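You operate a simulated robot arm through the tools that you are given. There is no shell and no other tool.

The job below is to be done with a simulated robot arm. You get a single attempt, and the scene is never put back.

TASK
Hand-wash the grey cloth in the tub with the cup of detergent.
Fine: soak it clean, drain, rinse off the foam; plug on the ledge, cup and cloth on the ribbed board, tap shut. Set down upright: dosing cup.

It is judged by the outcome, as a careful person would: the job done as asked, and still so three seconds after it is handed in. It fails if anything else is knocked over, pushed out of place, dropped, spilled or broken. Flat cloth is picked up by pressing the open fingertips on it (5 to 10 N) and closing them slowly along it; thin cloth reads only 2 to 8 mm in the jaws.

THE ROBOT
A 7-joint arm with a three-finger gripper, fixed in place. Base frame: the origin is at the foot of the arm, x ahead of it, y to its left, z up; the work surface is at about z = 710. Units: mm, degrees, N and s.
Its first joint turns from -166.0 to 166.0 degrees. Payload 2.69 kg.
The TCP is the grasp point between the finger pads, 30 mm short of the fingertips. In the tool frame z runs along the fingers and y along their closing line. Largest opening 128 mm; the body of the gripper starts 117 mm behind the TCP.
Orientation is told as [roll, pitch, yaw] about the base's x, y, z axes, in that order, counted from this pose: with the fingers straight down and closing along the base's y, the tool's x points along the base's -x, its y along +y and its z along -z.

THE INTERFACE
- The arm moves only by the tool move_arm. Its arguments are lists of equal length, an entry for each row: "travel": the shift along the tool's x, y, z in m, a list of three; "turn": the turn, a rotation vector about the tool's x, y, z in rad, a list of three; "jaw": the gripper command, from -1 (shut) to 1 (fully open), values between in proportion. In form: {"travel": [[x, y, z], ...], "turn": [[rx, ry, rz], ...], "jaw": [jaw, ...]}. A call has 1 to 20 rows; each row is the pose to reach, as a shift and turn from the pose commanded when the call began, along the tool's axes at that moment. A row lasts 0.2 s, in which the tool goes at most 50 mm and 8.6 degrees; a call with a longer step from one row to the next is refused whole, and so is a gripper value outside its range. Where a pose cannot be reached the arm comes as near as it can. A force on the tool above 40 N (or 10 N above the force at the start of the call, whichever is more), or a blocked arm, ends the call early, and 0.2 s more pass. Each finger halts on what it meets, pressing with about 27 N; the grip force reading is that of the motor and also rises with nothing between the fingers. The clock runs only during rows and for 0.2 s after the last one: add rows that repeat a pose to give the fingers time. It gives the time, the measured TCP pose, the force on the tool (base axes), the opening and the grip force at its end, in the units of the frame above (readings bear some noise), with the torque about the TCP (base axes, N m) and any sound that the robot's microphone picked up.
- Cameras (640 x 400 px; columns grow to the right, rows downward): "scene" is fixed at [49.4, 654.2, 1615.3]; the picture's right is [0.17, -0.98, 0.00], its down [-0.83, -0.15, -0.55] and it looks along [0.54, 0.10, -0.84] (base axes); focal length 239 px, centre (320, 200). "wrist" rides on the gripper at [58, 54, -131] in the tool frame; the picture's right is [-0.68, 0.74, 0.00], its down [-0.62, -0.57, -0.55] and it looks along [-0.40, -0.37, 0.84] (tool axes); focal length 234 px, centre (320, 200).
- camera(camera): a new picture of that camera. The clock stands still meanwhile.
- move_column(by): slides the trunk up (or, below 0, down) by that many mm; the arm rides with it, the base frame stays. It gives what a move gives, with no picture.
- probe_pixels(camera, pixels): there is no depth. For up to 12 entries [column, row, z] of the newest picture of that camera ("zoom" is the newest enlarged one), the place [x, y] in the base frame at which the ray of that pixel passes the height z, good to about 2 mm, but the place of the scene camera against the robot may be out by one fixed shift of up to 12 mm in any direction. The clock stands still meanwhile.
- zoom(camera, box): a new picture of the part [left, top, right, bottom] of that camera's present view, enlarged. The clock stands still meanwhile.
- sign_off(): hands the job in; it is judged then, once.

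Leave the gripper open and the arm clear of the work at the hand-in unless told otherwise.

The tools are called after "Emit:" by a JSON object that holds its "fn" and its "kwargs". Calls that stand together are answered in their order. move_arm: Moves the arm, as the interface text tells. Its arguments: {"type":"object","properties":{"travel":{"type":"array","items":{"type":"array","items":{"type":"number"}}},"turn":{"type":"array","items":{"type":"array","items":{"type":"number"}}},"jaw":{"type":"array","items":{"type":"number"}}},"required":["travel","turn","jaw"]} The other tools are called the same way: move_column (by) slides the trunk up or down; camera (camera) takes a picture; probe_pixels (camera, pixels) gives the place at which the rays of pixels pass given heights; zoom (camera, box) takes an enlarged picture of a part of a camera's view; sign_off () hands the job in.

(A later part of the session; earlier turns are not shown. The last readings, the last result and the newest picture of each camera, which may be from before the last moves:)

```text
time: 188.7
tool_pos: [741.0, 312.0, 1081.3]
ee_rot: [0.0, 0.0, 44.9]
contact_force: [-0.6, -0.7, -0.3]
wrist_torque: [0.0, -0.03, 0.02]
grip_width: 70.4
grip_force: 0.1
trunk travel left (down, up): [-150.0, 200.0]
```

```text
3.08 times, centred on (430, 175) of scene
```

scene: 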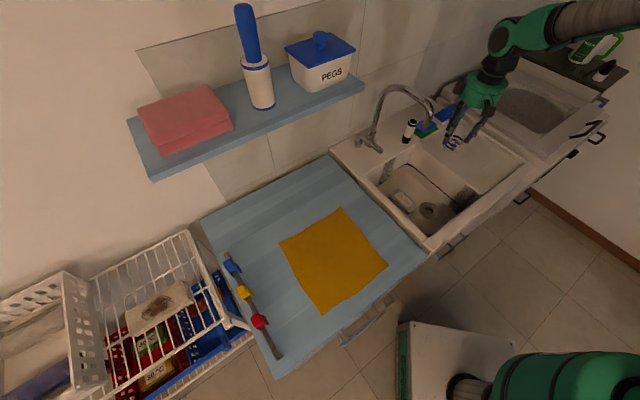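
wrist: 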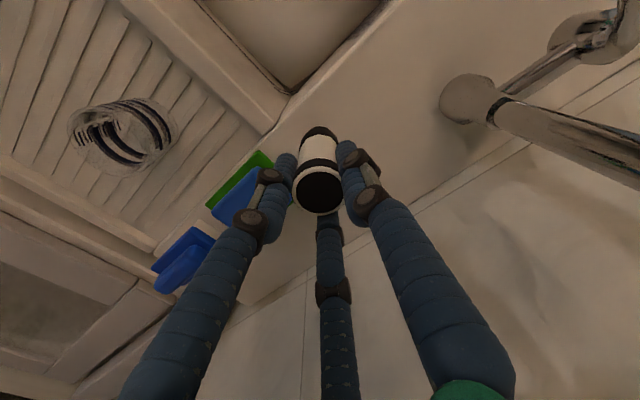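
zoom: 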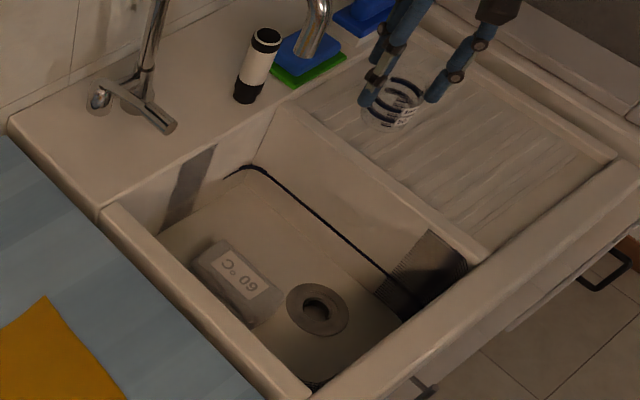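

The tub has drained completely (drain hole visible) and the cloth lies there covered in pale foam, directly below the spout. Now the tap: I'll close the jaws, go back to the clear spot in front and pitch the hand toward the wall.

Emit:
{"fn": "move_arm", "kwargs": {"travel": [[0.0265, 0.026, 0.005], [0.053, 0.0523, 0.01], [0.0795, 0.0785, 0.015], [0.106, 0.1046, 0.019], [0.106, 0.1046, 0.019]], "turn": [[0, 0, 0], [0, 0, 0], [0, 0, 0], [0, 0, 0], [0, 0, 0]], "jaw": [-0.3, -0.7, -1, -1, -1]}}

Emit:
{"fn": "move_arm", "kwargs": {"travel": [[0, 0, 0], [0, 0, 0], [0, 0, 0], [0, 0, 0], [0, 0, 0], [0, 0, 0], [0, 0, 0], [0, 0, 0], [0, 0, 0], [0, 0, 0], [0, 0, 0]], "turn": [[0, -0.14, 0], [0, -0.28, 0], [0, -0.42, 0], [0, -0.56, 0], [0, -0.7, 0], [0, -0.84, 0], [0, -0.98, 0], [0, -1.12, 0], [0, -1.26, 0], [0, -1.37, 0], [0, -1.37, 0]], "jaw": [-1, -1, -1, -1, -1, -1, -1, -1, -1, -1, -1]}}

Emit:
{"fn": "camera", "kwargs": {"camera": "wrist"}}

Emit:
{"fn": "camera", "kwargs": {"camera": "scene"}}

```text
time: 189.9
tool_pos: [592.6, 310.5, 1062.2]
ee_rot: [0.0, 0.0, 44.9]
contact_force: [0.2, 0.6, 1.3]
wrist_torque: [0.0, -0.05, -0.02]
grip_width: 2.2
grip_force: 27.3
trunk travel left (down, up): [-150.0, 200.0]
```

```text
time: 192.3
tool_pos: [593.2, 311.0, 1062.4]
ee_rot: [0.0, -78.7, 44.8]
contact_force: [0.2, -0.4, 0.4]
wrist_torque: [0.02, 0.0, -0.03]
grip_width: 2.0
grip_force: 26.8
trunk travel left (down, up): [-150.0, 200.0]
```

```text
taken
```

wrist: 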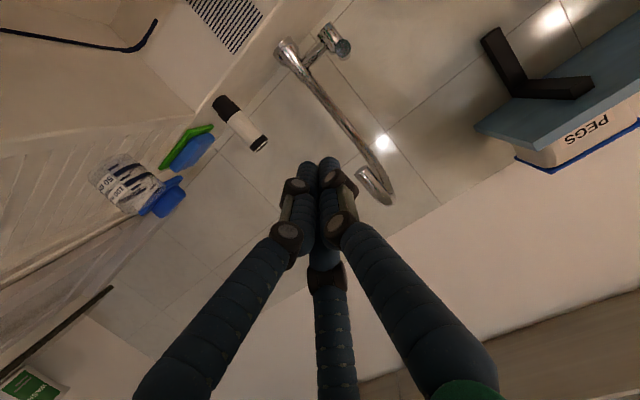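

```text
taken
```

scene: 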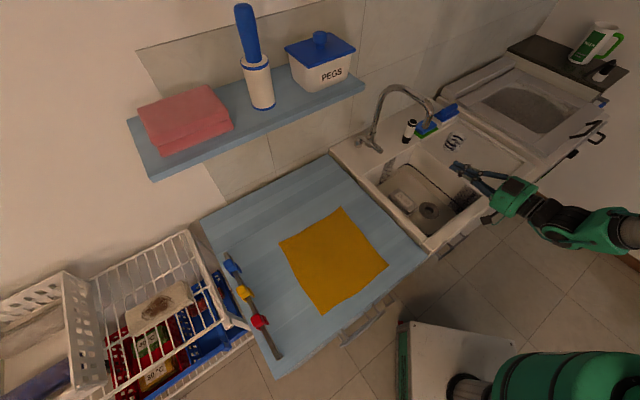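

Good: the lever end is confirmed at (711, 535, 975). I'll move the closed fingers to a point in front of and below the lever, first to (630, 455, 940).

Emit:
{"fn": "move_arm", "kwargs": {"travel": [[0.0189, 0.0153, 0.0298], [0.0378, 0.0305, 0.0596], [0.0568, 0.0458, 0.0894], [0.0757, 0.061, 0.1192], [0.0946, 0.0763, 0.149], [0.0946, 0.0763, 0.149]], "turn": [[0, 0, 0], [0, 0, 0], [0, 0, 0], [0, 0, 0], [0, 0, 0], [0, 0, 0]], "jaw": [-1, -1, -1, -1, -1, -1]}}

Emit:
{"fn": "camera", "kwargs": {"camera": "wrist"}}

Emit:
{"fn": "zoom", "kwargs": {"camera": "scene", "box": [345, 80, 505, 230]}}

```text
time: 193.7
tool_pos: [636.1, 455.1, 942.0]
ee_rot: [4.5, -78.2, 40.9]
contact_force: [0.5, -0.5, -0.7]
wrist_torque: [0.01, -0.03, 0.01]
grip_width: 2.1
grip_force: 27.0
out of reach, approached as far as the arm can: row 5, 6
trunk travel left (down, up): [-150.0, 200.0]
```

```text
taken
```

wrist: 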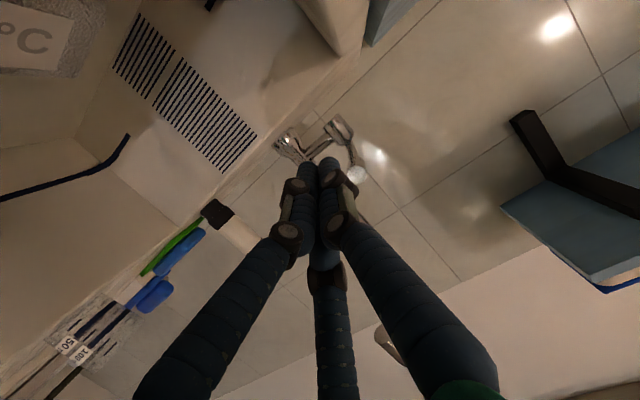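

```text
2.67 times, centred on (425, 155) of scene
```

zoom: 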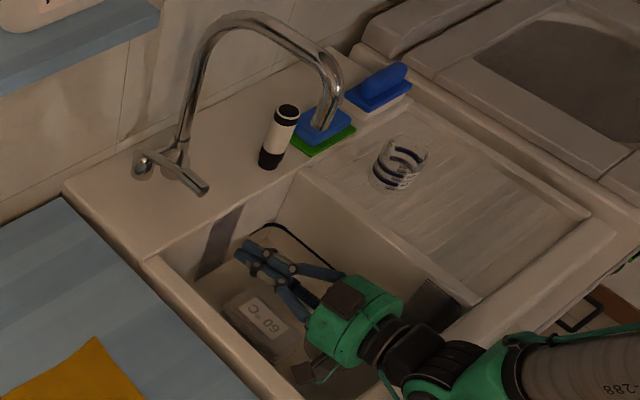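

Slight reach limit but fine. The lever end is just above-left of the fingertips in view (358,172). I'll advance ~95 mm so the fingertips come under it.

Emit:
{"fn": "move_arm", "kwargs": {"travel": [[-0.003, 0.0007, 0.024], [-0.006, 0.0015, 0.047], [-0.009, 0.002, 0.071], [-0.0125, 0.0029, 0.093], [-0.0125, 0.0029, 0.093]], "turn": [[0, 0, 0], [0, 0, 0], [0, 0, 0], [0, 0, 0], [0, 0, 0]], "jaw": [-1, -1, -1, -1, -1]}}

Emit:
{"fn": "camera", "kwargs": {"camera": "wrist"}}

Emit:
{"fn": "zoom", "kwargs": {"camera": "scene", "box": [345, 80, 465, 190]}}

```text
time: 194.9
tool_pos: [706.7, 514.4, 936.9]
ee_rot: [-1.2, -78.5, 47.0]
contact_force: [-0.7, -0.2, 0.2]
wrist_torque: [-0.01, 0.02, -0.01]
grip_width: 2.2
grip_force: 26.9
out of reach, approached as far as the arm can: row 3, 4, 5
trunk travel left (down, up): [-150.0, 200.0]
```

```text
taken
```

wrist: 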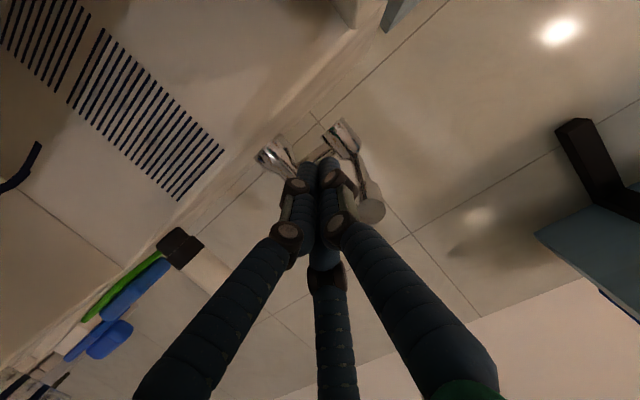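

```text
3.64 times, centred on (405, 135) of scene
```

zoom: 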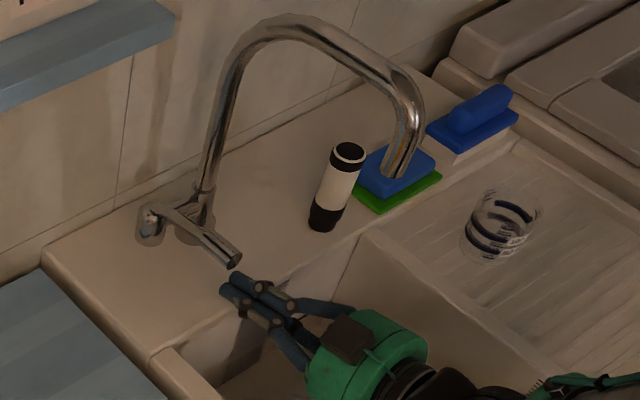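

The fingertips are just below the lever's end, about 11 mm to its right. I'll shift 10 mm left and then raise gently.

Emit:
{"fn": "move_arm", "kwargs": {"travel": [[0, 0.005, 0], [0, 0.01, 0], [0, 0.01, 0]], "turn": [[0, 0, 0], [0, 0, 0], [0, 0, 0]], "jaw": [-1, -1, -1]}}

Emit:
{"fn": "camera", "kwargs": {"camera": "wrist"}}

Emit:
{"fn": "zoom", "kwargs": {"camera": "scene", "box": [345, 110, 425, 180]}}

```text
time: 195.7
tool_pos: [704.1, 511.3, 937.3]
ee_rot: [-1.2, -78.4, 47.1]
contact_force: [0.7, -0.4, 0.4]
wrist_torque: [0.01, 0.02, -0.01]
grip_width: 2.3
grip_force: 27.8
out of reach, approached as far as the arm can: row 1, 2, 3
trunk travel left (down, up): [-150.0, 200.0]
```

```text
taken
```

wrist: 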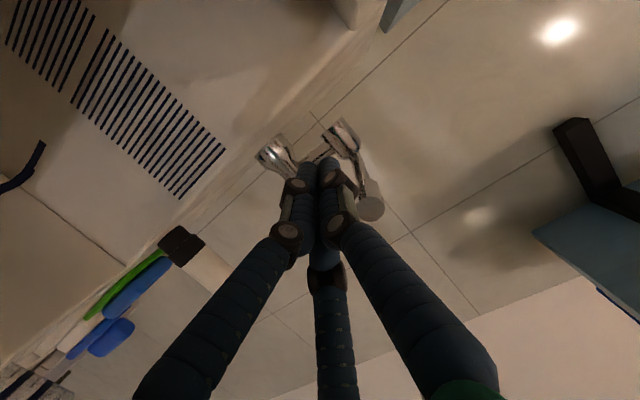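

```text
5.71 times, centred on (385, 145) of scene
```

zoom: 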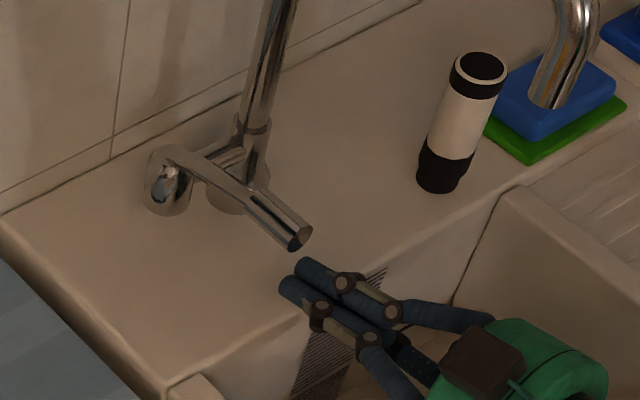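

The arm is at a limit in this direction. Turning the pointing direction about 10° to the right (closer to radial) should free it; I'll do that while shifting under the lever.

Emit:
{"fn": "move_arm", "kwargs": {"travel": [[-0.0006, 0.0056, 0.003], [-0.0012, 0.0112, 0.006], [-0.0018, 0.0168, 0.0086], [-0.0018, 0.0168, 0.0086]], "turn": [[0.057, 0, 0.012], [0.114, 0, 0.023], [0.171, 0, 0.035], [0.171, 0, 0.035]], "jaw": [-1, -1, -1, -1]}}

Emit:
{"fn": "camera", "kwargs": {"camera": "wrist"}}

Emit:
{"fn": "zoom", "kwargs": {"camera": "scene", "box": [345, 110, 425, 180]}}

```text
time: 196.7
tool_pos: [704.8, 510.6, 936.9]
ee_rot: [-1.2, -78.5, 46.9]
contact_force: [-0.1, 0.1, -0.9]
wrist_torque: [0.01, 0.02, -0.01]
grip_width: 2.1
grip_force: 26.9
out of reach, approached as far as the arm can: row 1, 2, 3, 4
trunk travel left (down, up): [-150.0, 200.0]
```

```text
taken
```

wrist: 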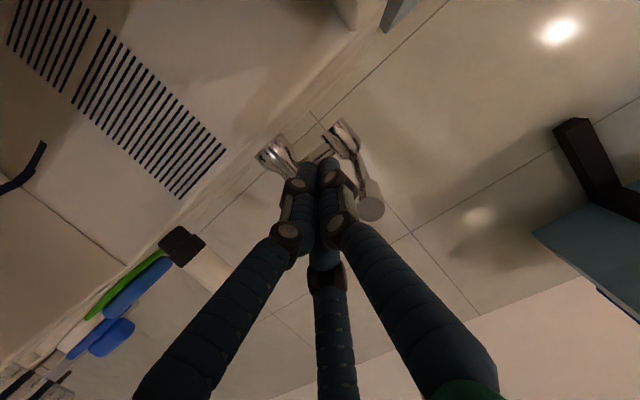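

```text
5.71 times, centred on (385, 145) of scene
```

zoom: 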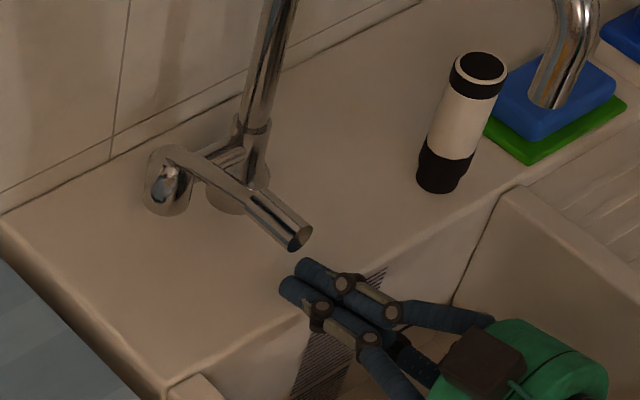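

The arm is pinned at a joint limit, likely the hand's twist (the same that blocked a positive twist before). I'll twist −45° about the hand axis, which doesn't matter for closed fingers, to free it.

Emit:
{"fn": "move_arm", "kwargs": {"travel": [[0, 0, 0], [0, 0, 0], [0, 0, 0], [0, 0, 0], [0, 0, 0], [0, 0, 0], [0, 0, 0]], "turn": [[0, 0, -0.135], [0, 0, -0.27], [0, 0, -0.405], [0, 0, -0.54], [0, 0, -0.67], [0, 0, -0.8], [0, 0, -0.8]], "jaw": [-1, -1, -1, -1, -1, -1, -1]}}

Emit:
{"fn": "zoom", "kwargs": {"camera": "scene", "box": [345, 110, 425, 180]}}

```text
time: 198.3
tool_pos: [834.5, 520.3, 1018.9]
ee_rot: [-60.6, -46.6, 120.5]
contact_force: [0.0, 0.5, 0.2]
wrist_torque: [-0.02, 0.0, -0.03]
grip_width: 2.4
grip_force: 26.8
out of reach, approached as far as the arm can: row 1, 2, 3, 4, 5, 6, 7
trunk travel left (down, up): [-150.0, 200.0]
```

```text
5.71 times, centred on (385, 145) of scene
```

zoom: 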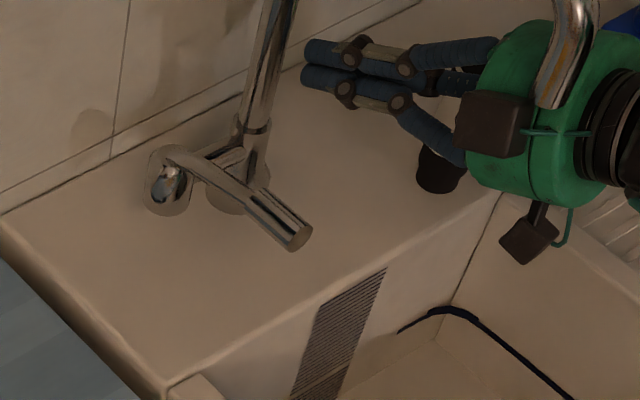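

That twist made the arm drift to (834, 520, 1019), above the ledge beside the plug – no contact, but close to the spout. I'll move carefully straight down a little first (small steps), then back out under the spout.

Emit:
{"fn": "move_arm", "kwargs": {"travel": [[0.0073, 0.006, 0.0034], [0.0145, 0.012, 0.0067], [0.0145, 0.012, 0.0067]], "turn": [[0, 0, 0], [0, 0, 0], [0, 0, 0]], "jaw": [-1, -1, -1]}}

Emit:
{"fn": "camera", "kwargs": {"camera": "wrist"}}

Emit:
{"fn": "zoom", "kwargs": {"camera": "scene", "box": [345, 70, 505, 200]}}

```text
time: 199.1
tool_pos: [836.1, 519.8, 1000.0]
ee_rot: [-59.8, -46.8, 120.3]
contact_force: [0.5, 0.1, 0.1]
wrist_torque: [-0.01, -0.03, -0.01]
grip_width: 2.1
grip_force: 27.3
trunk travel left (down, up): [-150.0, 200.0]
```

```text
taken
```

wrist: 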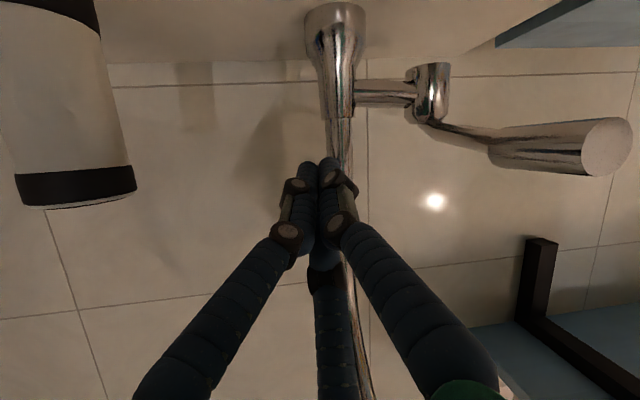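

```text
3.08 times, centred on (425, 135) of scene
```

zoom: 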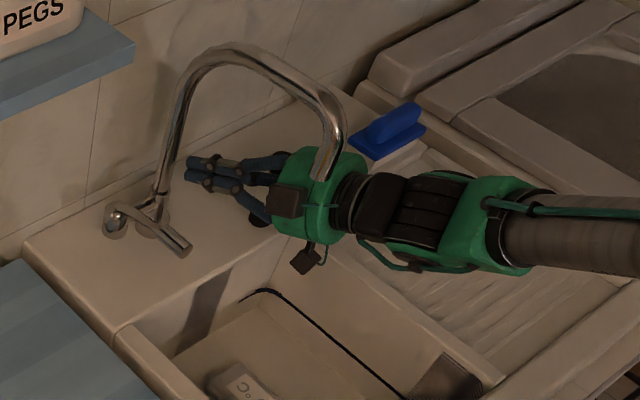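

The wrist view now shows the lever very clearly, and the plug still standing. I'll back out to the right and up, away from the spout, in small steps.

Emit:
{"fn": "move_arm", "kwargs": {"travel": [[0.0125, -0.0139, -0.0024], [0.025, -0.0277, -0.0048], [0.0376, -0.0416, -0.0072], [0.0318, -0.0685, -0.0212], [0.026, -0.0953, -0.0352], [0.026, -0.0953, -0.0352]], "turn": [[0, 0, 0], [0, 0, 0], [0, 0, 0], [0, 0, 0], [0, 0, 0], [0, 0, 0]], "jaw": [-1, -1, -1, -1, -1, -1]}}

Emit:
{"fn": "zoom", "kwargs": {"camera": "scene", "box": [345, 70, 505, 200]}}

```text
time: 200.5
tool_pos: [892.9, 447.9, 1050.7]
ee_rot: [-60.6, -46.7, 120.6]
contact_force: [0.3, -0.2, 0.7]
wrist_torque: [-0.04, 0.02, -0.02]
grip_width: 2.3
grip_force: 27.3
trunk travel left (down, up): [-150.0, 200.0]
```

```text
3.08 times, centred on (425, 135) of scene
```

zoom: 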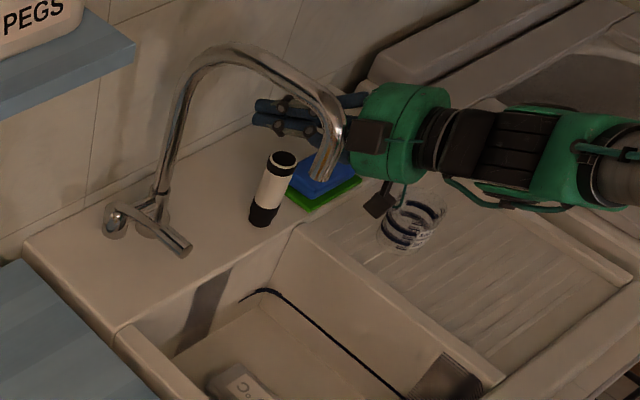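

All items still stand. Backing the hand out further along its own axis and up.

Emit:
{"fn": "move_arm", "kwargs": {"travel": [[-0.0009, -0.001, -0.036], [-0.0017, -0.002, -0.072], [-0.0026, -0.0029, -0.1077], [-0.003, -0.003, -0.145], [-0.003, -0.003, -0.145]], "turn": [[0, 0, 0], [0, 0, 0], [0, 0, 0], [0, 0, 0], [0, 0, 0]], "jaw": [-1, -1, -1, -1, -1]}}

Emit:
{"fn": "camera", "kwargs": {"camera": "scene"}}

Emit:
{"fn": "camera", "kwargs": {"camera": "wrist"}}

```text
time: 201.7
tool_pos: [811.5, 340.1, 1105.4]
ee_rot: [-60.7, -46.7, 120.6]
contact_force: [-0.7, 0.8, 0.3]
wrist_torque: [-0.03, -0.01, 0.01]
grip_width: 2.1
grip_force: 27.5
trunk travel left (down, up): [-150.0, 200.0]
```

```text
taken
```

scene: 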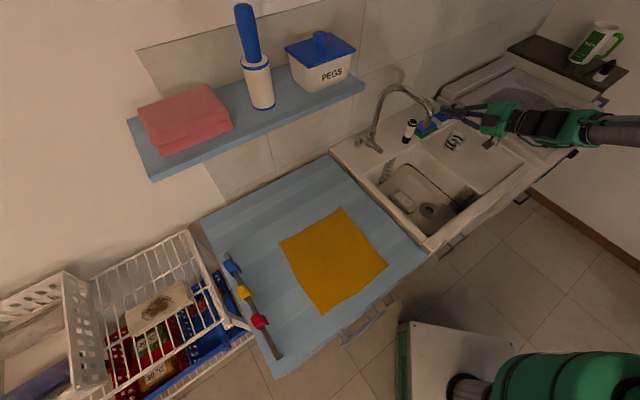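

```text
taken
```

wrist: 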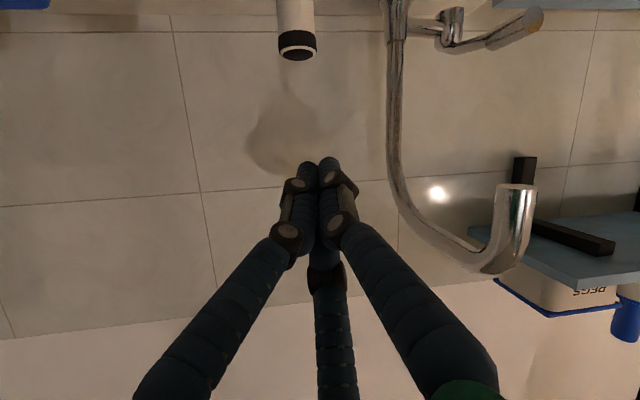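

A clear inverted view of tap and spout; positions agree with my model (spout end (705, 422, 1109), lever end (711, 535, 974)). I'll move back and re-orient to point down with a 20° tilt, for pressing the lever from above.

Emit:
{"fn": "move_arm", "kwargs": {"travel": [[0.0065, -0.0049, -0.0143], [0.0131, -0.0098, -0.0285], [0.0196, -0.0147, -0.0428], [0.0262, -0.0196, -0.057], [0.0327, -0.0245, -0.0713], [0.0327, -0.0245, -0.0713], [0.0327, -0.0245, -0.0713], [0.0327, -0.0245, -0.0713], [0.0327, -0.0245, -0.0713], [0.0327, -0.0245, -0.0713], [0.0327, -0.0245, -0.0713], [0.0327, -0.0245, -0.0713], [0.0327, -0.0245, -0.0713]], "turn": [[0.032, 0.088, 0.107], [0.063, 0.175, 0.215], [0.095, 0.263, 0.322], [0.127, 0.351, 0.43], [0.158, 0.439, 0.537], [0.19, 0.527, 0.645], [0.222, 0.614, 0.752], [0.253, 0.702, 0.859], [0.285, 0.79, 0.967], [0.317, 0.878, 1.074], [0.348, 0.965, 1.182], [0.38, 1.053, 1.289], [0.38, 1.053, 1.289]], "jaw": [-1, -1, -1, -1, -1, -1, -1, -1, -1, -1, -1, -1, -1]}}

Emit:
{"fn": "camera", "kwargs": {"camera": "scene"}}

```text
time: 204.5
tool_pos: [801.5, 261.5, 1115.6]
ee_rot: [0.0, -19.7, 0.0]
contact_force: [0.0, -0.1, -1.8]
wrist_torque: [-0.03, 0.01, -0.02]
grip_width: 2.0
grip_force: 26.1
out of reach, approached as far as the arm can: row 9
trunk travel left (down, up): [-150.0, 200.0]
```

```text
taken
```

scene: 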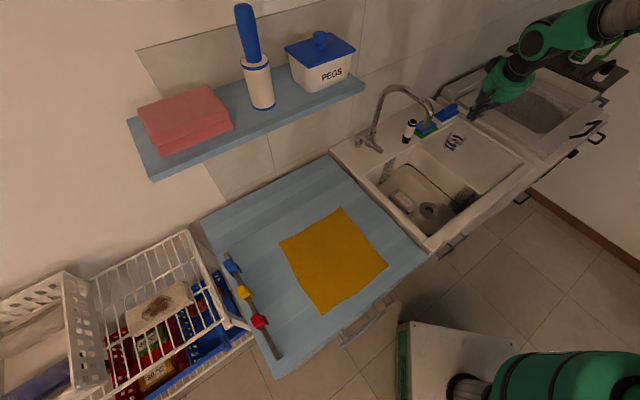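

Orientation is set (pitch −20°). I'll travel around the front of the spout to its left side, staying about 110 mm or more from the spout.

Emit:
{"fn": "move_arm", "kwargs": {"travel": [[0.0417, 0.0137, -0.0149], [0.0834, 0.0274, -0.0298], [0.1251, 0.0411, -0.0448], [0.1668, 0.0548, -0.0597], [0.2085, 0.0685, -0.0746], [0.2038, 0.111, -0.0729], [0.1991, 0.1535, -0.0713], [0.1944, 0.196, -0.0696], [0.1897, 0.2385, -0.0679], [0.1897, 0.2385, -0.0679]], "turn": [[0, 0, 0], [0, 0, 0], [0, 0, 0], [0, 0, 0], [0, 0, 0], [0, 0, 0], [0, 0, 0], [0, 0, 0], [0, 0, 0], [0, 0, 0]], "jaw": [-1, -1, -1, -1, -1, -1, -1, -1, -1, -1]}}

Emit:
{"fn": "camera", "kwargs": {"camera": "wrist"}}

Emit:
{"fn": "camera", "kwargs": {"camera": "scene"}}

```text
time: 206.7
tool_pos: [599.0, 501.1, 1120.2]
ee_rot: [0.0, -19.8, 0.0]
contact_force: [-0.3, 0.4, -0.6]
wrist_torque: [-0.06, -0.05, -0.03]
grip_width: 2.4
grip_force: 26.8
trunk travel left (down, up): [-150.0, 200.0]
```

```text
taken
```

wrist: 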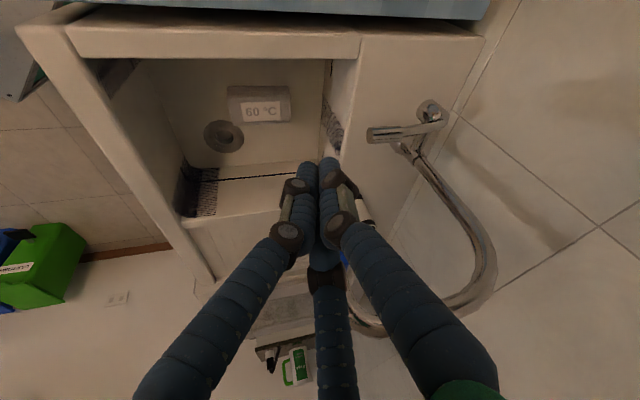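

```text
taken
```

scene: 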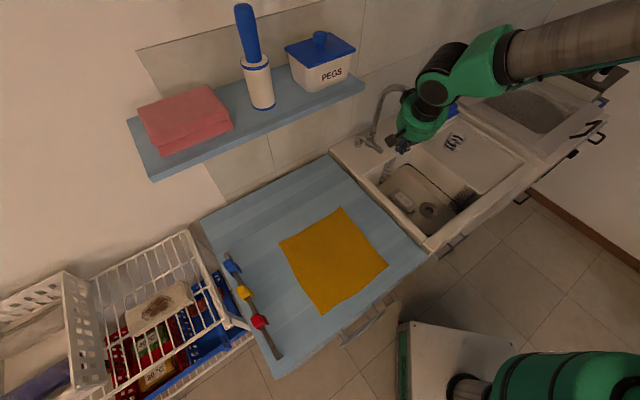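

The lever end is confirmed again at (712, 538, 975). I'll bring the closed fingertips to just above the lever, ~18 mm inward from its end.

Emit:
{"fn": "move_arm", "kwargs": {"travel": [[-0.0193, 0.0108, 0.0314], [-0.0385, 0.0215, 0.0628], [-0.0578, 0.0323, 0.0942], [-0.077, 0.043, 0.1256], [-0.077, 0.043, 0.1256]], "turn": [[0, 0, 0], [0, 0, 0], [0, 0, 0], [0, 0, 0], [0, 0, 0]], "jaw": [-1, -1, -1, -1, -1]}}

Emit:
{"fn": "camera", "kwargs": {"camera": "wrist"}}

Emit:
{"fn": "zoom", "kwargs": {"camera": "scene", "box": [345, 80, 445, 180]}}

```text
time: 207.9
tool_pos: [714.1, 545.1, 1022.8]
ee_rot: [0.0, -19.9, 0.1]
contact_force: [1.1, 0.1, -0.3]
wrist_torque: [-0.04, 0.01, -0.02]
grip_width: 2.3
grip_force: 27.1
trunk travel left (down, up): [-150.0, 200.0]
```

```text
taken
```

wrist: 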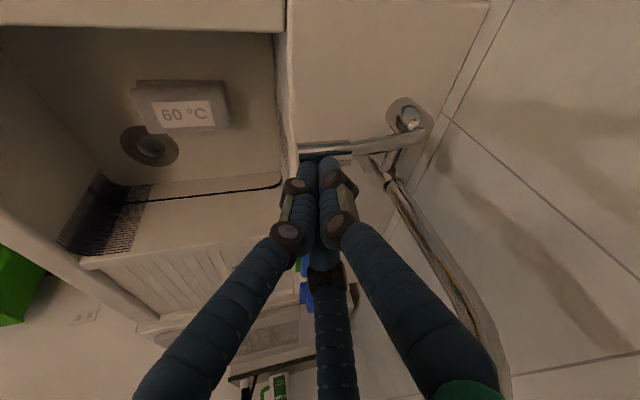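

```text
4.00 times, centred on (395, 130) of scene
```

zoom: 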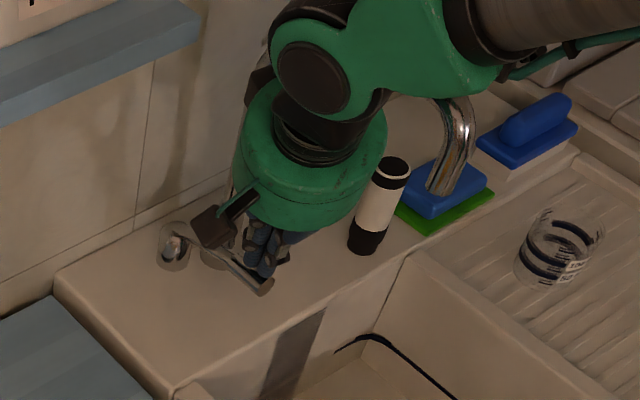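

Fingertips hover just above the lever near its end. I'll shift 6 mm left and press down gently, 15 mm first, watching the force.

Emit:
{"fn": "move_arm", "kwargs": {"travel": [[0, 0.006, 0], [0.0017, 0.006, 0.0047], [0.0034, 0.006, 0.0094], [0.0051, 0.006, 0.0141], [0.0051, 0.006, 0.0141]], "turn": [[0, 0, 0], [0, 0, 0], [0, 0, 0], [0, 0, 0], [0, 0, 0]], "jaw": [-1, -1, -1, -1, -1]}}

Emit:
{"fn": "zoom", "kwargs": {"camera": "wrist", "box": [250, 80, 450, 230]}}

```text
time: 209.1
tool_pos: [712.3, 549.0, 1016.1]
ee_rot: [0.4, -20.2, 0.1]
contact_force: [-14.1, -6.5, 32.4]
wrist_torque: [-0.22, 0.31, -0.43]
grip_width: 2.3
grip_force: 26.6
trunk travel left (down, up): [-150.0, 200.0]
```

```text
2.67 times, centred on (350, 155) of wrist
```

zoom: 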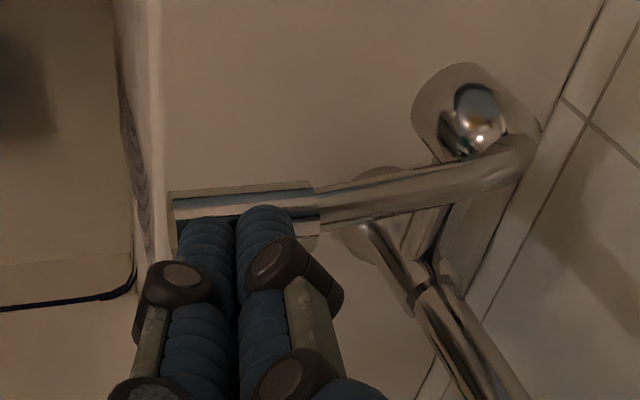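

The lever resists downward at 32 N without moving, so it must be lifted to open. I'll rise 30 mm, turn the hand 45° so the fingers straddle the lever, and open the jaws.

Emit:
{"fn": "move_arm", "kwargs": {"travel": [[-0.0051, 0, -0.0141], [-0.0119, 0, -0.0329], [-0.0119, 0, -0.0329], [-0.0119, 0, -0.0329], [-0.0119, 0, -0.0329], [-0.0119, 0, -0.0329], [-0.0119, 0, -0.0329], [-0.0119, 0, -0.0329], [-0.0119, 0, -0.0329]], "turn": [[0, 0, 0], [0, 0, 0], [0, 0, -0.13], [0, 0, -0.26], [0, 0, -0.39], [0, 0, -0.52], [0, 0, -0.65], [0, 0, -0.785], [0, 0, -0.785]], "jaw": [-1, -1, -1, -1, -0.8, -0.6, -0.4, -0.25, -0.25]}}

Emit:
{"fn": "camera", "kwargs": {"camera": "wrist"}}

Emit:
{"fn": "zoom", "kwargs": {"camera": "scene", "box": [345, 80, 445, 180]}}

```text
time: 211.1
tool_pos: [714.6, 548.2, 1045.9]
ee_rot: [-14.3, -14.0, 46.8]
contact_force: [-0.6, -0.1, -1.1]
wrist_torque: [0.0, 0.02, 0.0]
grip_width: 48.2
grip_force: 0.1
trunk travel left (down, up): [-150.0, 200.0]
```

```text
taken
```

wrist: 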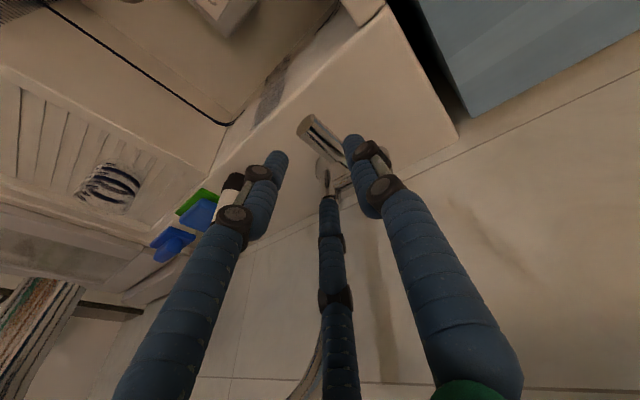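

```text
4.00 times, centred on (395, 130) of scene
```

zoom: 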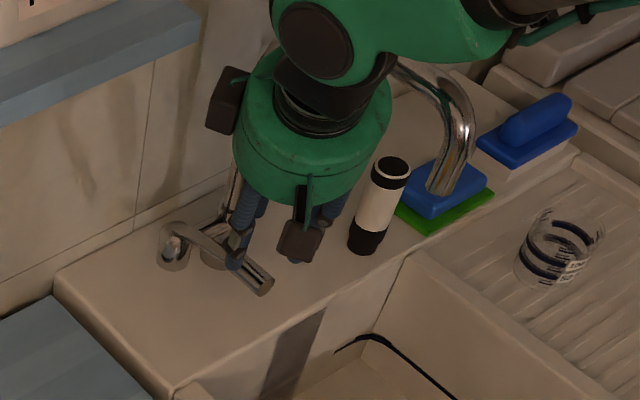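

The fingers straddle the lever in view (lever from (310,123) to (350,165)). I'll adjust laterally and come down along the hand axis, 40 mm first.

Emit:
{"fn": "move_arm", "kwargs": {"travel": [[0.0068, 0.0066, 0.005], [0.0068, 0.0066, 0.018], [0.0068, 0.0066, 0.03], [0.0068, 0.0066, 0.042], [0.0068, 0.0066, 0.042]], "turn": [[0, 0, 0], [0, 0, 0], [0, 0, 0], [0, 0, 0], [0, 0, 0]], "jaw": [-0.2, -0.2, -0.2, -0.2, -0.2]}}

Emit:
{"fn": "zoom", "kwargs": {"camera": "wrist", "box": [220, 60, 460, 260]}}

Emit:
{"fn": "zoom", "kwargs": {"camera": "scene", "box": [345, 90, 425, 170]}}

```text
time: 212.3
tool_pos: [719.3, 549.5, 1004.3]
ee_rot: [-14.3, -14.1, 46.8]
contact_force: [0.3, -0.1, 0.0]
wrist_torque: [-0.02, 0.0, -0.03]
grip_width: 51.1
grip_force: 0.0
trunk travel left (down, up): [-150.0, 200.0]
```

```text
2.00 times, centred on (340, 160) of wrist
```

zoom: 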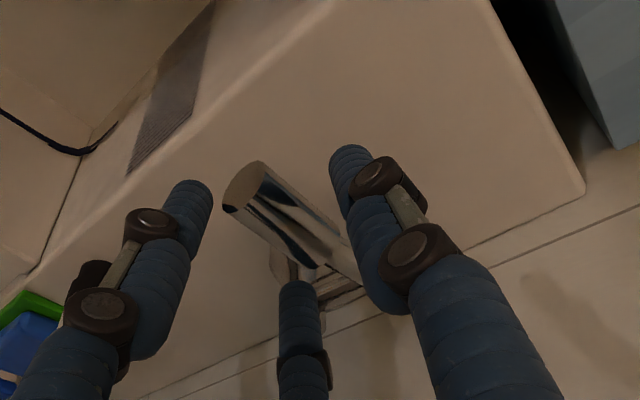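

```text
5.00 times, centred on (385, 130) of scene
```

zoom: 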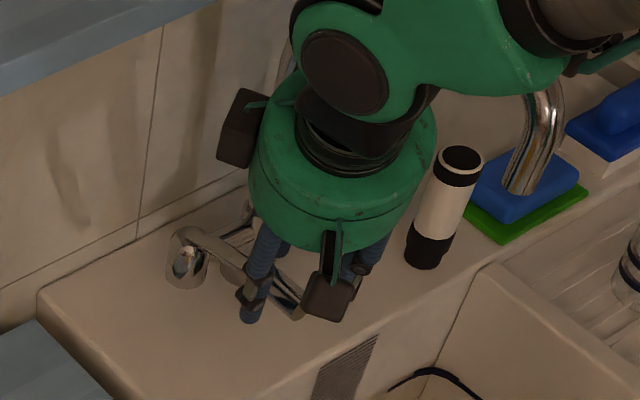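

The lever lies between thumb and the two fingers. I'll move 10 mm inward along the lever and down another 26 mm.

Emit:
{"fn": "move_arm", "kwargs": {"travel": [[-0.005, 0, 0.005], [-0.01, 0, 0.012], [-0.01, 0, 0.019], [-0.01, 0, 0.026], [-0.01, 0, 0.026]], "turn": [[0, 0, 0], [0, 0, 0], [0, 0, 0], [0, 0, 0], [0, 0, 0]], "jaw": [-0.2, -0.2, -0.2, -0.2, -0.2]}}

Emit:
{"fn": "zoom", "kwargs": {"camera": "wrist", "box": [220, 60, 460, 260]}}

Emit:
{"fn": "zoom", "kwargs": {"camera": "scene", "box": [345, 90, 425, 170]}}

```text
time: 213.5
tool_pos: [735.4, 556.8, 982.2]
ee_rot: [-14.2, -14.0, 46.8]
contact_force: [0.0, -0.4, -1.0]
wrist_torque: [-0.03, -0.03, 0.02]
grip_width: 51.3
grip_force: 0.1
trunk travel left (down, up): [-150.0, 200.0]
```

```text
2.00 times, centred on (340, 160) of wrist
```

zoom: 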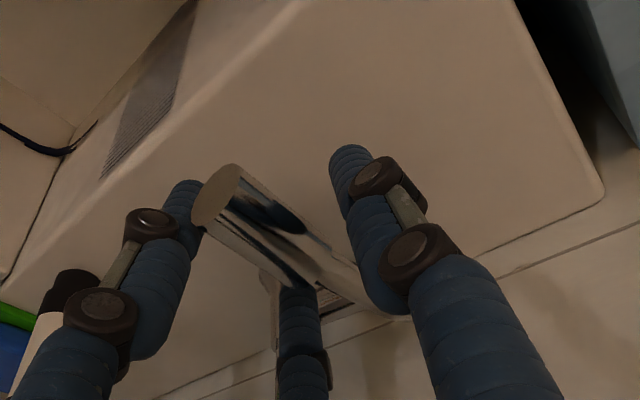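

```text
5.00 times, centred on (385, 130) of scene
```

zoom: 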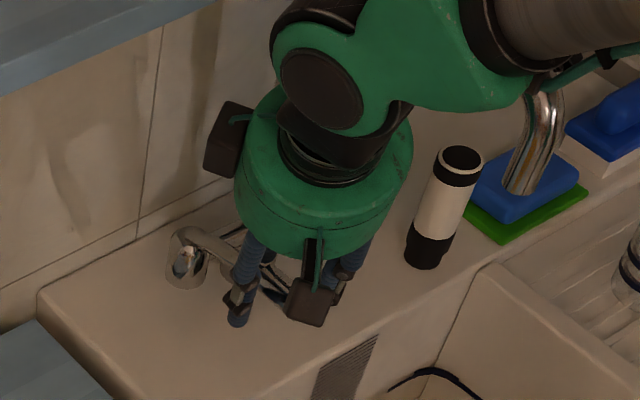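

Lever now sits between the fingers above the tips. Closing gently onto it.

Emit:
{"fn": "move_arm", "kwargs": {"travel": [[0, 0, 0], [0, 0, 0], [0, 0, 0], [0, 0, 0], [0, 0, 0], [0, 0, 0], [0, 0, 0]], "turn": [[0, 0, 0], [0, 0, 0], [0, 0, 0], [0, 0, 0], [0, 0, 0], [0, 0, 0], [0, 0, 0]], "jaw": [-0.3, -0.4, -0.5, -0.6, -0.7, -0.75, -0.75]}}

Emit:
{"fn": "zoom", "kwargs": {"camera": "wrist", "box": [220, 60, 460, 260]}}

```text
time: 215.0
tool_pos: [737.1, 552.6, 982.8]
ee_rot: [-14.4, -13.8, 46.7]
contact_force: [-4.8, -14.3, 4.0]
wrist_torque: [0.09, -0.14, 0.86]
grip_width: 38.5
grip_force: 44.7
trunk travel left (down, up): [-150.0, 200.0]
stopped in row 7: the force on the tool passed its limit at 42 N (the readings are from after the stop); the commanded pose is now the measured one
```

```text
2.00 times, centred on (340, 160) of wrist
```

zoom: 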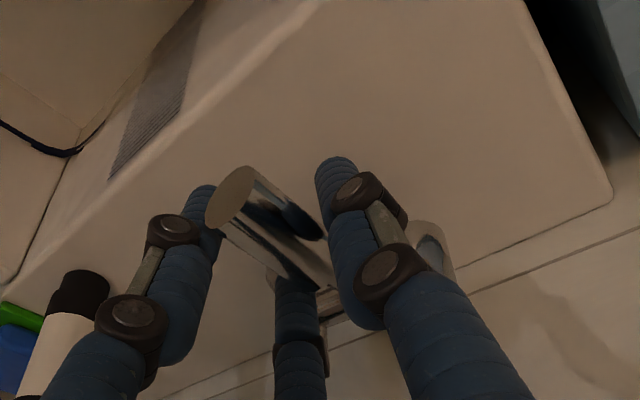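

The lever is clamped (38 mm reading, diagonal hold). Lifting gently: 10 mm up with a slight move toward the wall.

Emit:
{"fn": "move_arm", "kwargs": {"travel": [[-0.0021, -0.0008, -0.0028], [-0.0042, -0.0015, -0.0056], [-0.0063, -0.0023, -0.0084], [-0.0063, -0.0023, -0.0084]], "turn": [[0, 0, 0], [0, 0, 0], [0, 0, 0], [0, 0, 0]], "jaw": [-0.6, -0.6, -0.6, -0.6]}}

Emit:
{"fn": "zoom", "kwargs": {"camera": "scene", "box": [345, 80, 465, 240]}}

Emit:
{"fn": "zoom", "kwargs": {"camera": "wrist", "box": [220, 60, 460, 260]}}

```text
time: 216.0
tool_pos: [739.7, 556.2, 992.7]
ee_rot: [-14.4, -13.8, 46.7]
contact_force: [-17.4, -32.3, -6.4]
wrist_torque: [-1.08, 1.3, 0.94]
grip_width: 39.6
grip_force: 44.9
trunk travel left (down, up): [-150.0, 200.0]
```

```text
2.50 times, centred on (405, 160) of scene
```

zoom: 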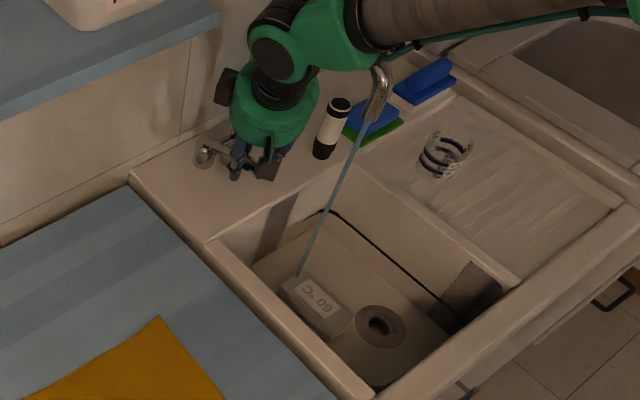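

```text
2.00 times, centred on (340, 160) of wrist
```

zoom: 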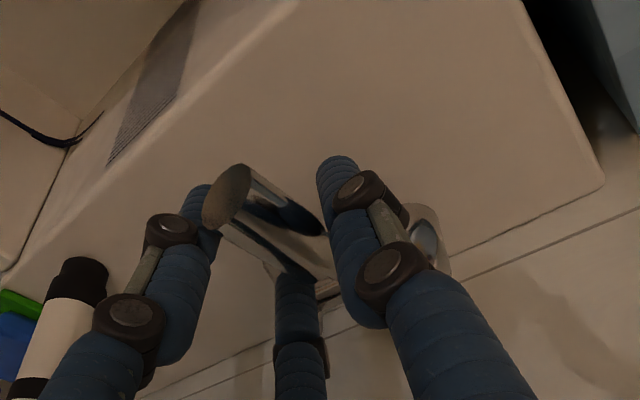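

Water is running – a stream falls from the spout to the cloth. I'll zoom in on where it lands.

Emit:
{"fn": "zoom", "kwargs": {"camera": "scene", "box": [380, 165, 450, 225]}}

Emit:
{"fn": "zoom", "kwargs": {"camera": "scene", "box": [380, 90, 440, 150]}}

```text
6.67 times, centred on (415, 195) of scene
```

zoom: 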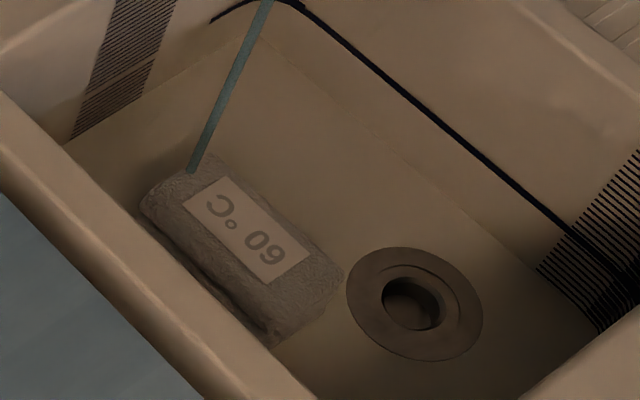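

```text
6.67 times, centred on (410, 120) of scene
```

zoom: 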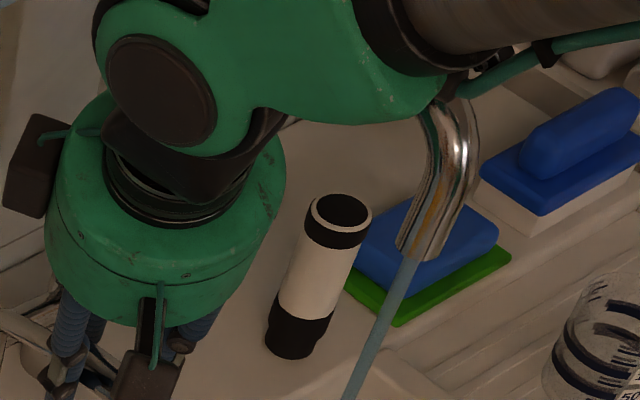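

The stream hits the cloth near its far end – good. I'll hold the lever open and let it rinse, then look at the foam.

Emit:
{"fn": "move_arm", "kwargs": {"travel": [[0, 0, 0], [0, 0, 0], [0, 0, 0], [0, 0, 0], [0, 0, 0], [0, 0, 0], [0, 0, 0], [0, 0, 0], [0, 0, 0], [0, 0, 0], [0, 0, 0], [0, 0, 0], [0, 0, 0], [0, 0, 0], [0, 0, 0], [0, 0, 0], [0, 0, 0], [0, 0, 0], [0, 0, 0], [0, 0, 0]], "turn": [[0, 0, 0], [0, 0, 0], [0, 0, 0], [0, 0, 0], [0, 0, 0], [0, 0, 0], [0, 0, 0], [0, 0, 0], [0, 0, 0], [0, 0, 0], [0, 0, 0], [0, 0, 0], [0, 0, 0], [0, 0, 0], [0, 0, 0], [0, 0, 0], [0, 0, 0], [0, 0, 0], [0, 0, 0], [0, 0, 0]], "jaw": [-0.6, -0.6, -0.6, -0.6, -0.6, -0.6, -0.6, -0.6, -0.6, -0.6, -0.6, -0.6, -0.6, -0.6, -0.6, -0.6, -0.6, -0.6, -0.6, -0.6]}}

Emit:
{"fn": "zoom", "kwargs": {"camera": "scene", "box": [380, 165, 450, 225]}}

```text
time: 220.2
tool_pos: [739.4, 554.5, 993.4]
ee_rot: [-14.4, -13.9, 46.8]
contact_force: [-11.2, -27.3, 2.1]
wrist_torque: [-0.59, 0.64, 1.15]
grip_width: 39.6
grip_force: 45.1
trunk travel left (down, up): [-150.0, 200.0]
```

```text
6.67 times, centred on (415, 195) of scene
```

zoom: 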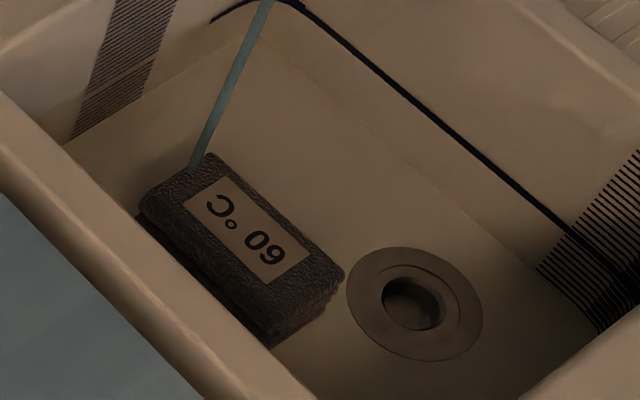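

The foam is gone – the cloth is now dark wet grey with a crisp label. A few more seconds to be thorough.

Emit:
{"fn": "move_arm", "kwargs": {"travel": [[0, 0, 0], [0, 0, 0], [0, 0, 0], [0, 0, 0], [0, 0, 0], [0, 0, 0], [0, 0, 0], [0, 0, 0], [0, 0, 0], [0, 0, 0], [0, 0, 0], [0, 0, 0], [0, 0, 0], [0, 0, 0], [0, 0, 0], [0, 0, 0], [0, 0, 0], [0, 0, 0], [0, 0, 0], [0, 0, 0]], "turn": [[0, 0, 0], [0, 0, 0], [0, 0, 0], [0, 0, 0], [0, 0, 0], [0, 0, 0], [0, 0, 0], [0, 0, 0], [0, 0, 0], [0, 0, 0], [0, 0, 0], [0, 0, 0], [0, 0, 0], [0, 0, 0], [0, 0, 0], [0, 0, 0], [0, 0, 0], [0, 0, 0], [0, 0, 0], [0, 0, 0]], "jaw": [-0.6, -0.6, -0.6, -0.6, -0.6, -0.6, -0.6, -0.6, -0.6, -0.6, -0.6, -0.6, -0.6, -0.6, -0.6, -0.6, -0.6, -0.6, -0.6, -0.6]}}

Emit:
{"fn": "move_arm", "kwargs": {"travel": [[0, 0, 0], [0, 0, 0], [0, 0, 0], [0, 0, 0], [0, 0, 0], [0, 0, 0], [0, 0, 0], [0, 0, 0], [0, 0, 0], [0, 0, 0], [0, 0, 0], [0, 0, 0], [0, 0, 0], [0, 0, 0], [0, 0, 0], [0, 0, 0], [0, 0, 0], [0, 0, 0], [0, 0, 0], [0, 0, 0]], "turn": [[0, 0, 0], [0, 0, 0], [0, 0, 0], [0, 0, 0], [0, 0, 0], [0, 0, 0], [0, 0, 0], [0, 0, 0], [0, 0, 0], [0, 0, 0], [0, 0, 0], [0, 0, 0], [0, 0, 0], [0, 0, 0], [0, 0, 0], [0, 0, 0], [0, 0, 0], [0, 0, 0], [0, 0, 0], [0, 0, 0]], "jaw": [-0.6, -0.6, -0.6, -0.6, -0.6, -0.6, -0.6, -0.6, -0.6, -0.6, -0.6, -0.6, -0.6, -0.6, -0.6, -0.6, -0.6, -0.6, -0.6, -0.6]}}

Emit:
{"fn": "zoom", "kwargs": {"camera": "scene", "box": [370, 160, 460, 235]}}

```text
time: 224.4
tool_pos: [740.7, 555.1, 993.3]
ee_rot: [-14.4, -13.9, 46.7]
contact_force: [-8.1, -20.2, 7.0]
wrist_torque: [-0.01, 0.14, 1.24]
grip_width: 39.5
grip_force: 45.0
trunk travel left (down, up): [-150.0, 200.0]
```

```text
time: 228.6
tool_pos: [740.4, 554.4, 993.2]
ee_rot: [-14.4, -13.9, 46.7]
contact_force: [-8.4, -18.1, 2.9]
wrist_torque: [-0.19, 0.29, 1.2]
grip_width: 39.5
grip_force: 44.5
trunk travel left (down, up): [-150.0, 200.0]
```

```text
5.33 times, centred on (415, 198) of scene
```

zoom: 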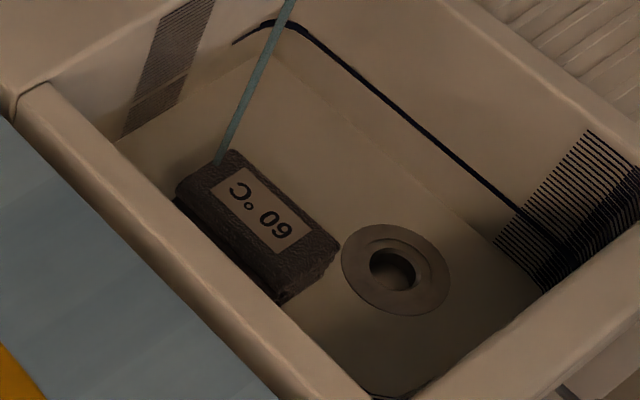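

Fully rinsed. Now I lower the lever again to shut the tap.

Emit:
{"fn": "move_arm", "kwargs": {"travel": [[0.0024, 0.001, 0.0037], [0.0048, 0.002, 0.0075], [0.0072, 0.003, 0.0112], [0.0072, 0.003, 0.0112]], "turn": [[0, 0, 0], [0, 0, 0], [0, 0, 0], [0, 0, 0]], "jaw": [-0.6, -0.6, -0.6, -0.6]}}

Emit:
{"fn": "zoom", "kwargs": {"camera": "scene", "box": [345, 80, 465, 240]}}

```text
time: 229.6
tool_pos: [737.0, 551.6, 979.6]
ee_rot: [-14.4, -14.1, 46.7]
contact_force: [17.9, -12.0, 9.8]
wrist_torque: [0.09, -0.2, 1.4]
grip_width: 40.0
grip_force: 44.6
trunk travel left (down, up): [-150.0, 200.0]
```

```text
2.50 times, centred on (405, 160) of scene
```

zoom: 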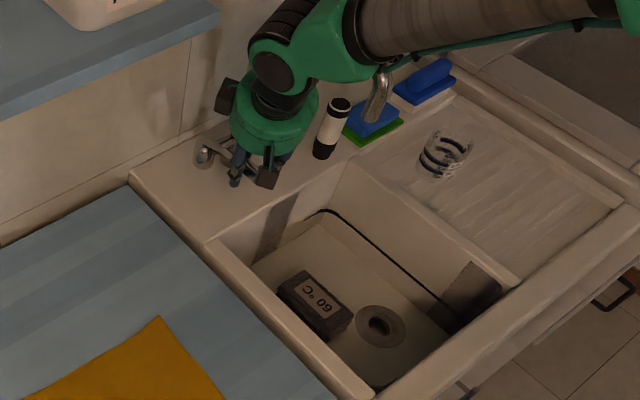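

The stream has stopped. I'll press 4 mm further to be sure it's fully shut, then open the jaws.

Emit:
{"fn": "move_arm", "kwargs": {"travel": [[0.001, 0.001, 0.002], [0.0018, 0.0018, 0.0038], [0.0018, 0.0018, 0.0038]], "turn": [[0, 0, 0], [0, 0, 0], [0, 0, 0]], "jaw": [-0.6, -0.6, -0.6]}}

Emit:
{"fn": "move_arm", "kwargs": {"travel": [[0, 0, 0], [0, 0, 0], [0, 0, 0], [0, 0, 0], [0, 0, 0]], "turn": [[0, 0, 0], [0, 0, 0], [0, 0, 0], [0, 0, 0], [0, 0, 0]], "jaw": [-0.4, -0.3, -0.2, -0.15, -0.15]}}

Emit:
{"fn": "zoom", "kwargs": {"camera": "wrist", "box": [220, 60, 460, 260]}}

Emit:
{"fn": "zoom", "kwargs": {"camera": "scene", "box": [345, 80, 465, 240]}}

```text
time: 230.4
tool_pos: [735.1, 548.7, 971.4]
ee_rot: [-14.3, -13.7, 46.6]
contact_force: [5.7, -39.0, 6.8]
wrist_torque: [0.08, 0.32, 0.11]
grip_width: 36.6
grip_force: 45.1
trunk travel left (down, up): [-150.0, 200.0]
```

```text
time: 231.6
tool_pos: [736.4, 553.9, 973.5]
ee_rot: [-14.5, -13.7, 46.8]
contact_force: [0.1, -0.6, 0.0]
wrist_torque: [-0.02, -0.02, 0.01]
grip_width: 54.5
grip_force: 0.0
trunk travel left (down, up): [-150.0, 200.0]
```

```text
2.00 times, centred on (340, 160) of wrist
```

zoom: 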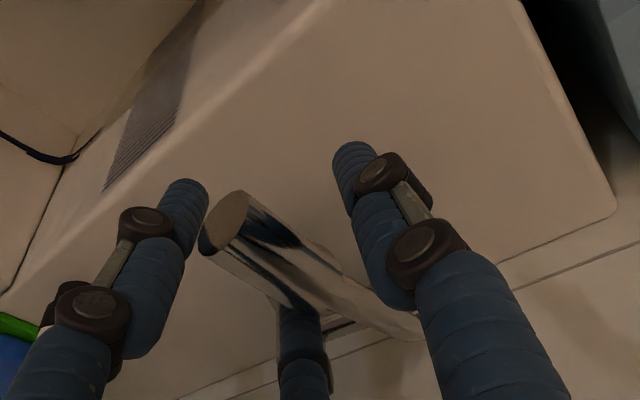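

```text
2.50 times, centred on (405, 160) of scene
```

zoom: 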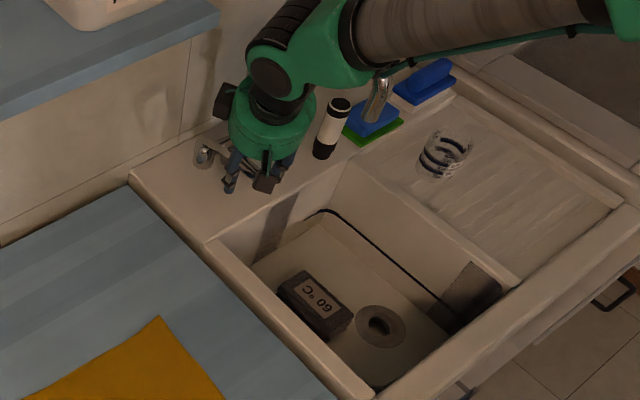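

No water, lever released. One finger tip is close under the lever, so I'll open a bit more before rising, so as not to lift the lever again.

Emit:
{"fn": "move_arm", "kwargs": {"travel": [[0, 0, 0], [0, 0, 0], [0, 0, 0]], "turn": [[0, 0, 0], [0, 0, 0], [0, 0, 0]], "jaw": [-0.05, 0.05, 0.05]}}

Emit:
{"fn": "zoom", "kwargs": {"camera": "wrist", "box": [220, 60, 460, 260]}}

```text
time: 232.4
tool_pos: [736.2, 553.4, 974.0]
ee_rot: [-14.4, -13.8, 46.7]
contact_force: [-0.6, -0.1, 0.7]
wrist_torque: [-0.02, 0.01, -0.01]
grip_width: 67.2
grip_force: 0.0
trunk travel left (down, up): [-150.0, 200.0]
```

```text
2.00 times, centred on (340, 160) of wrist
```

zoom: 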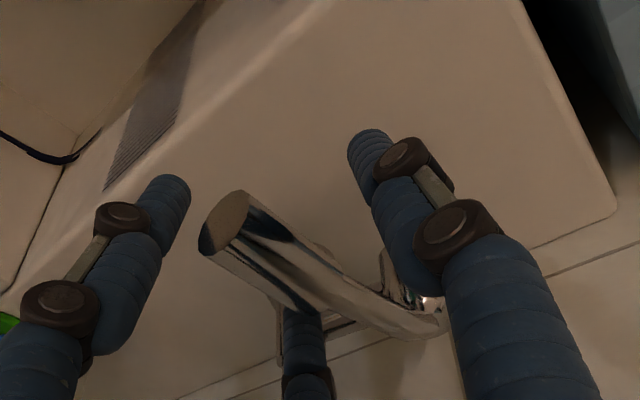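

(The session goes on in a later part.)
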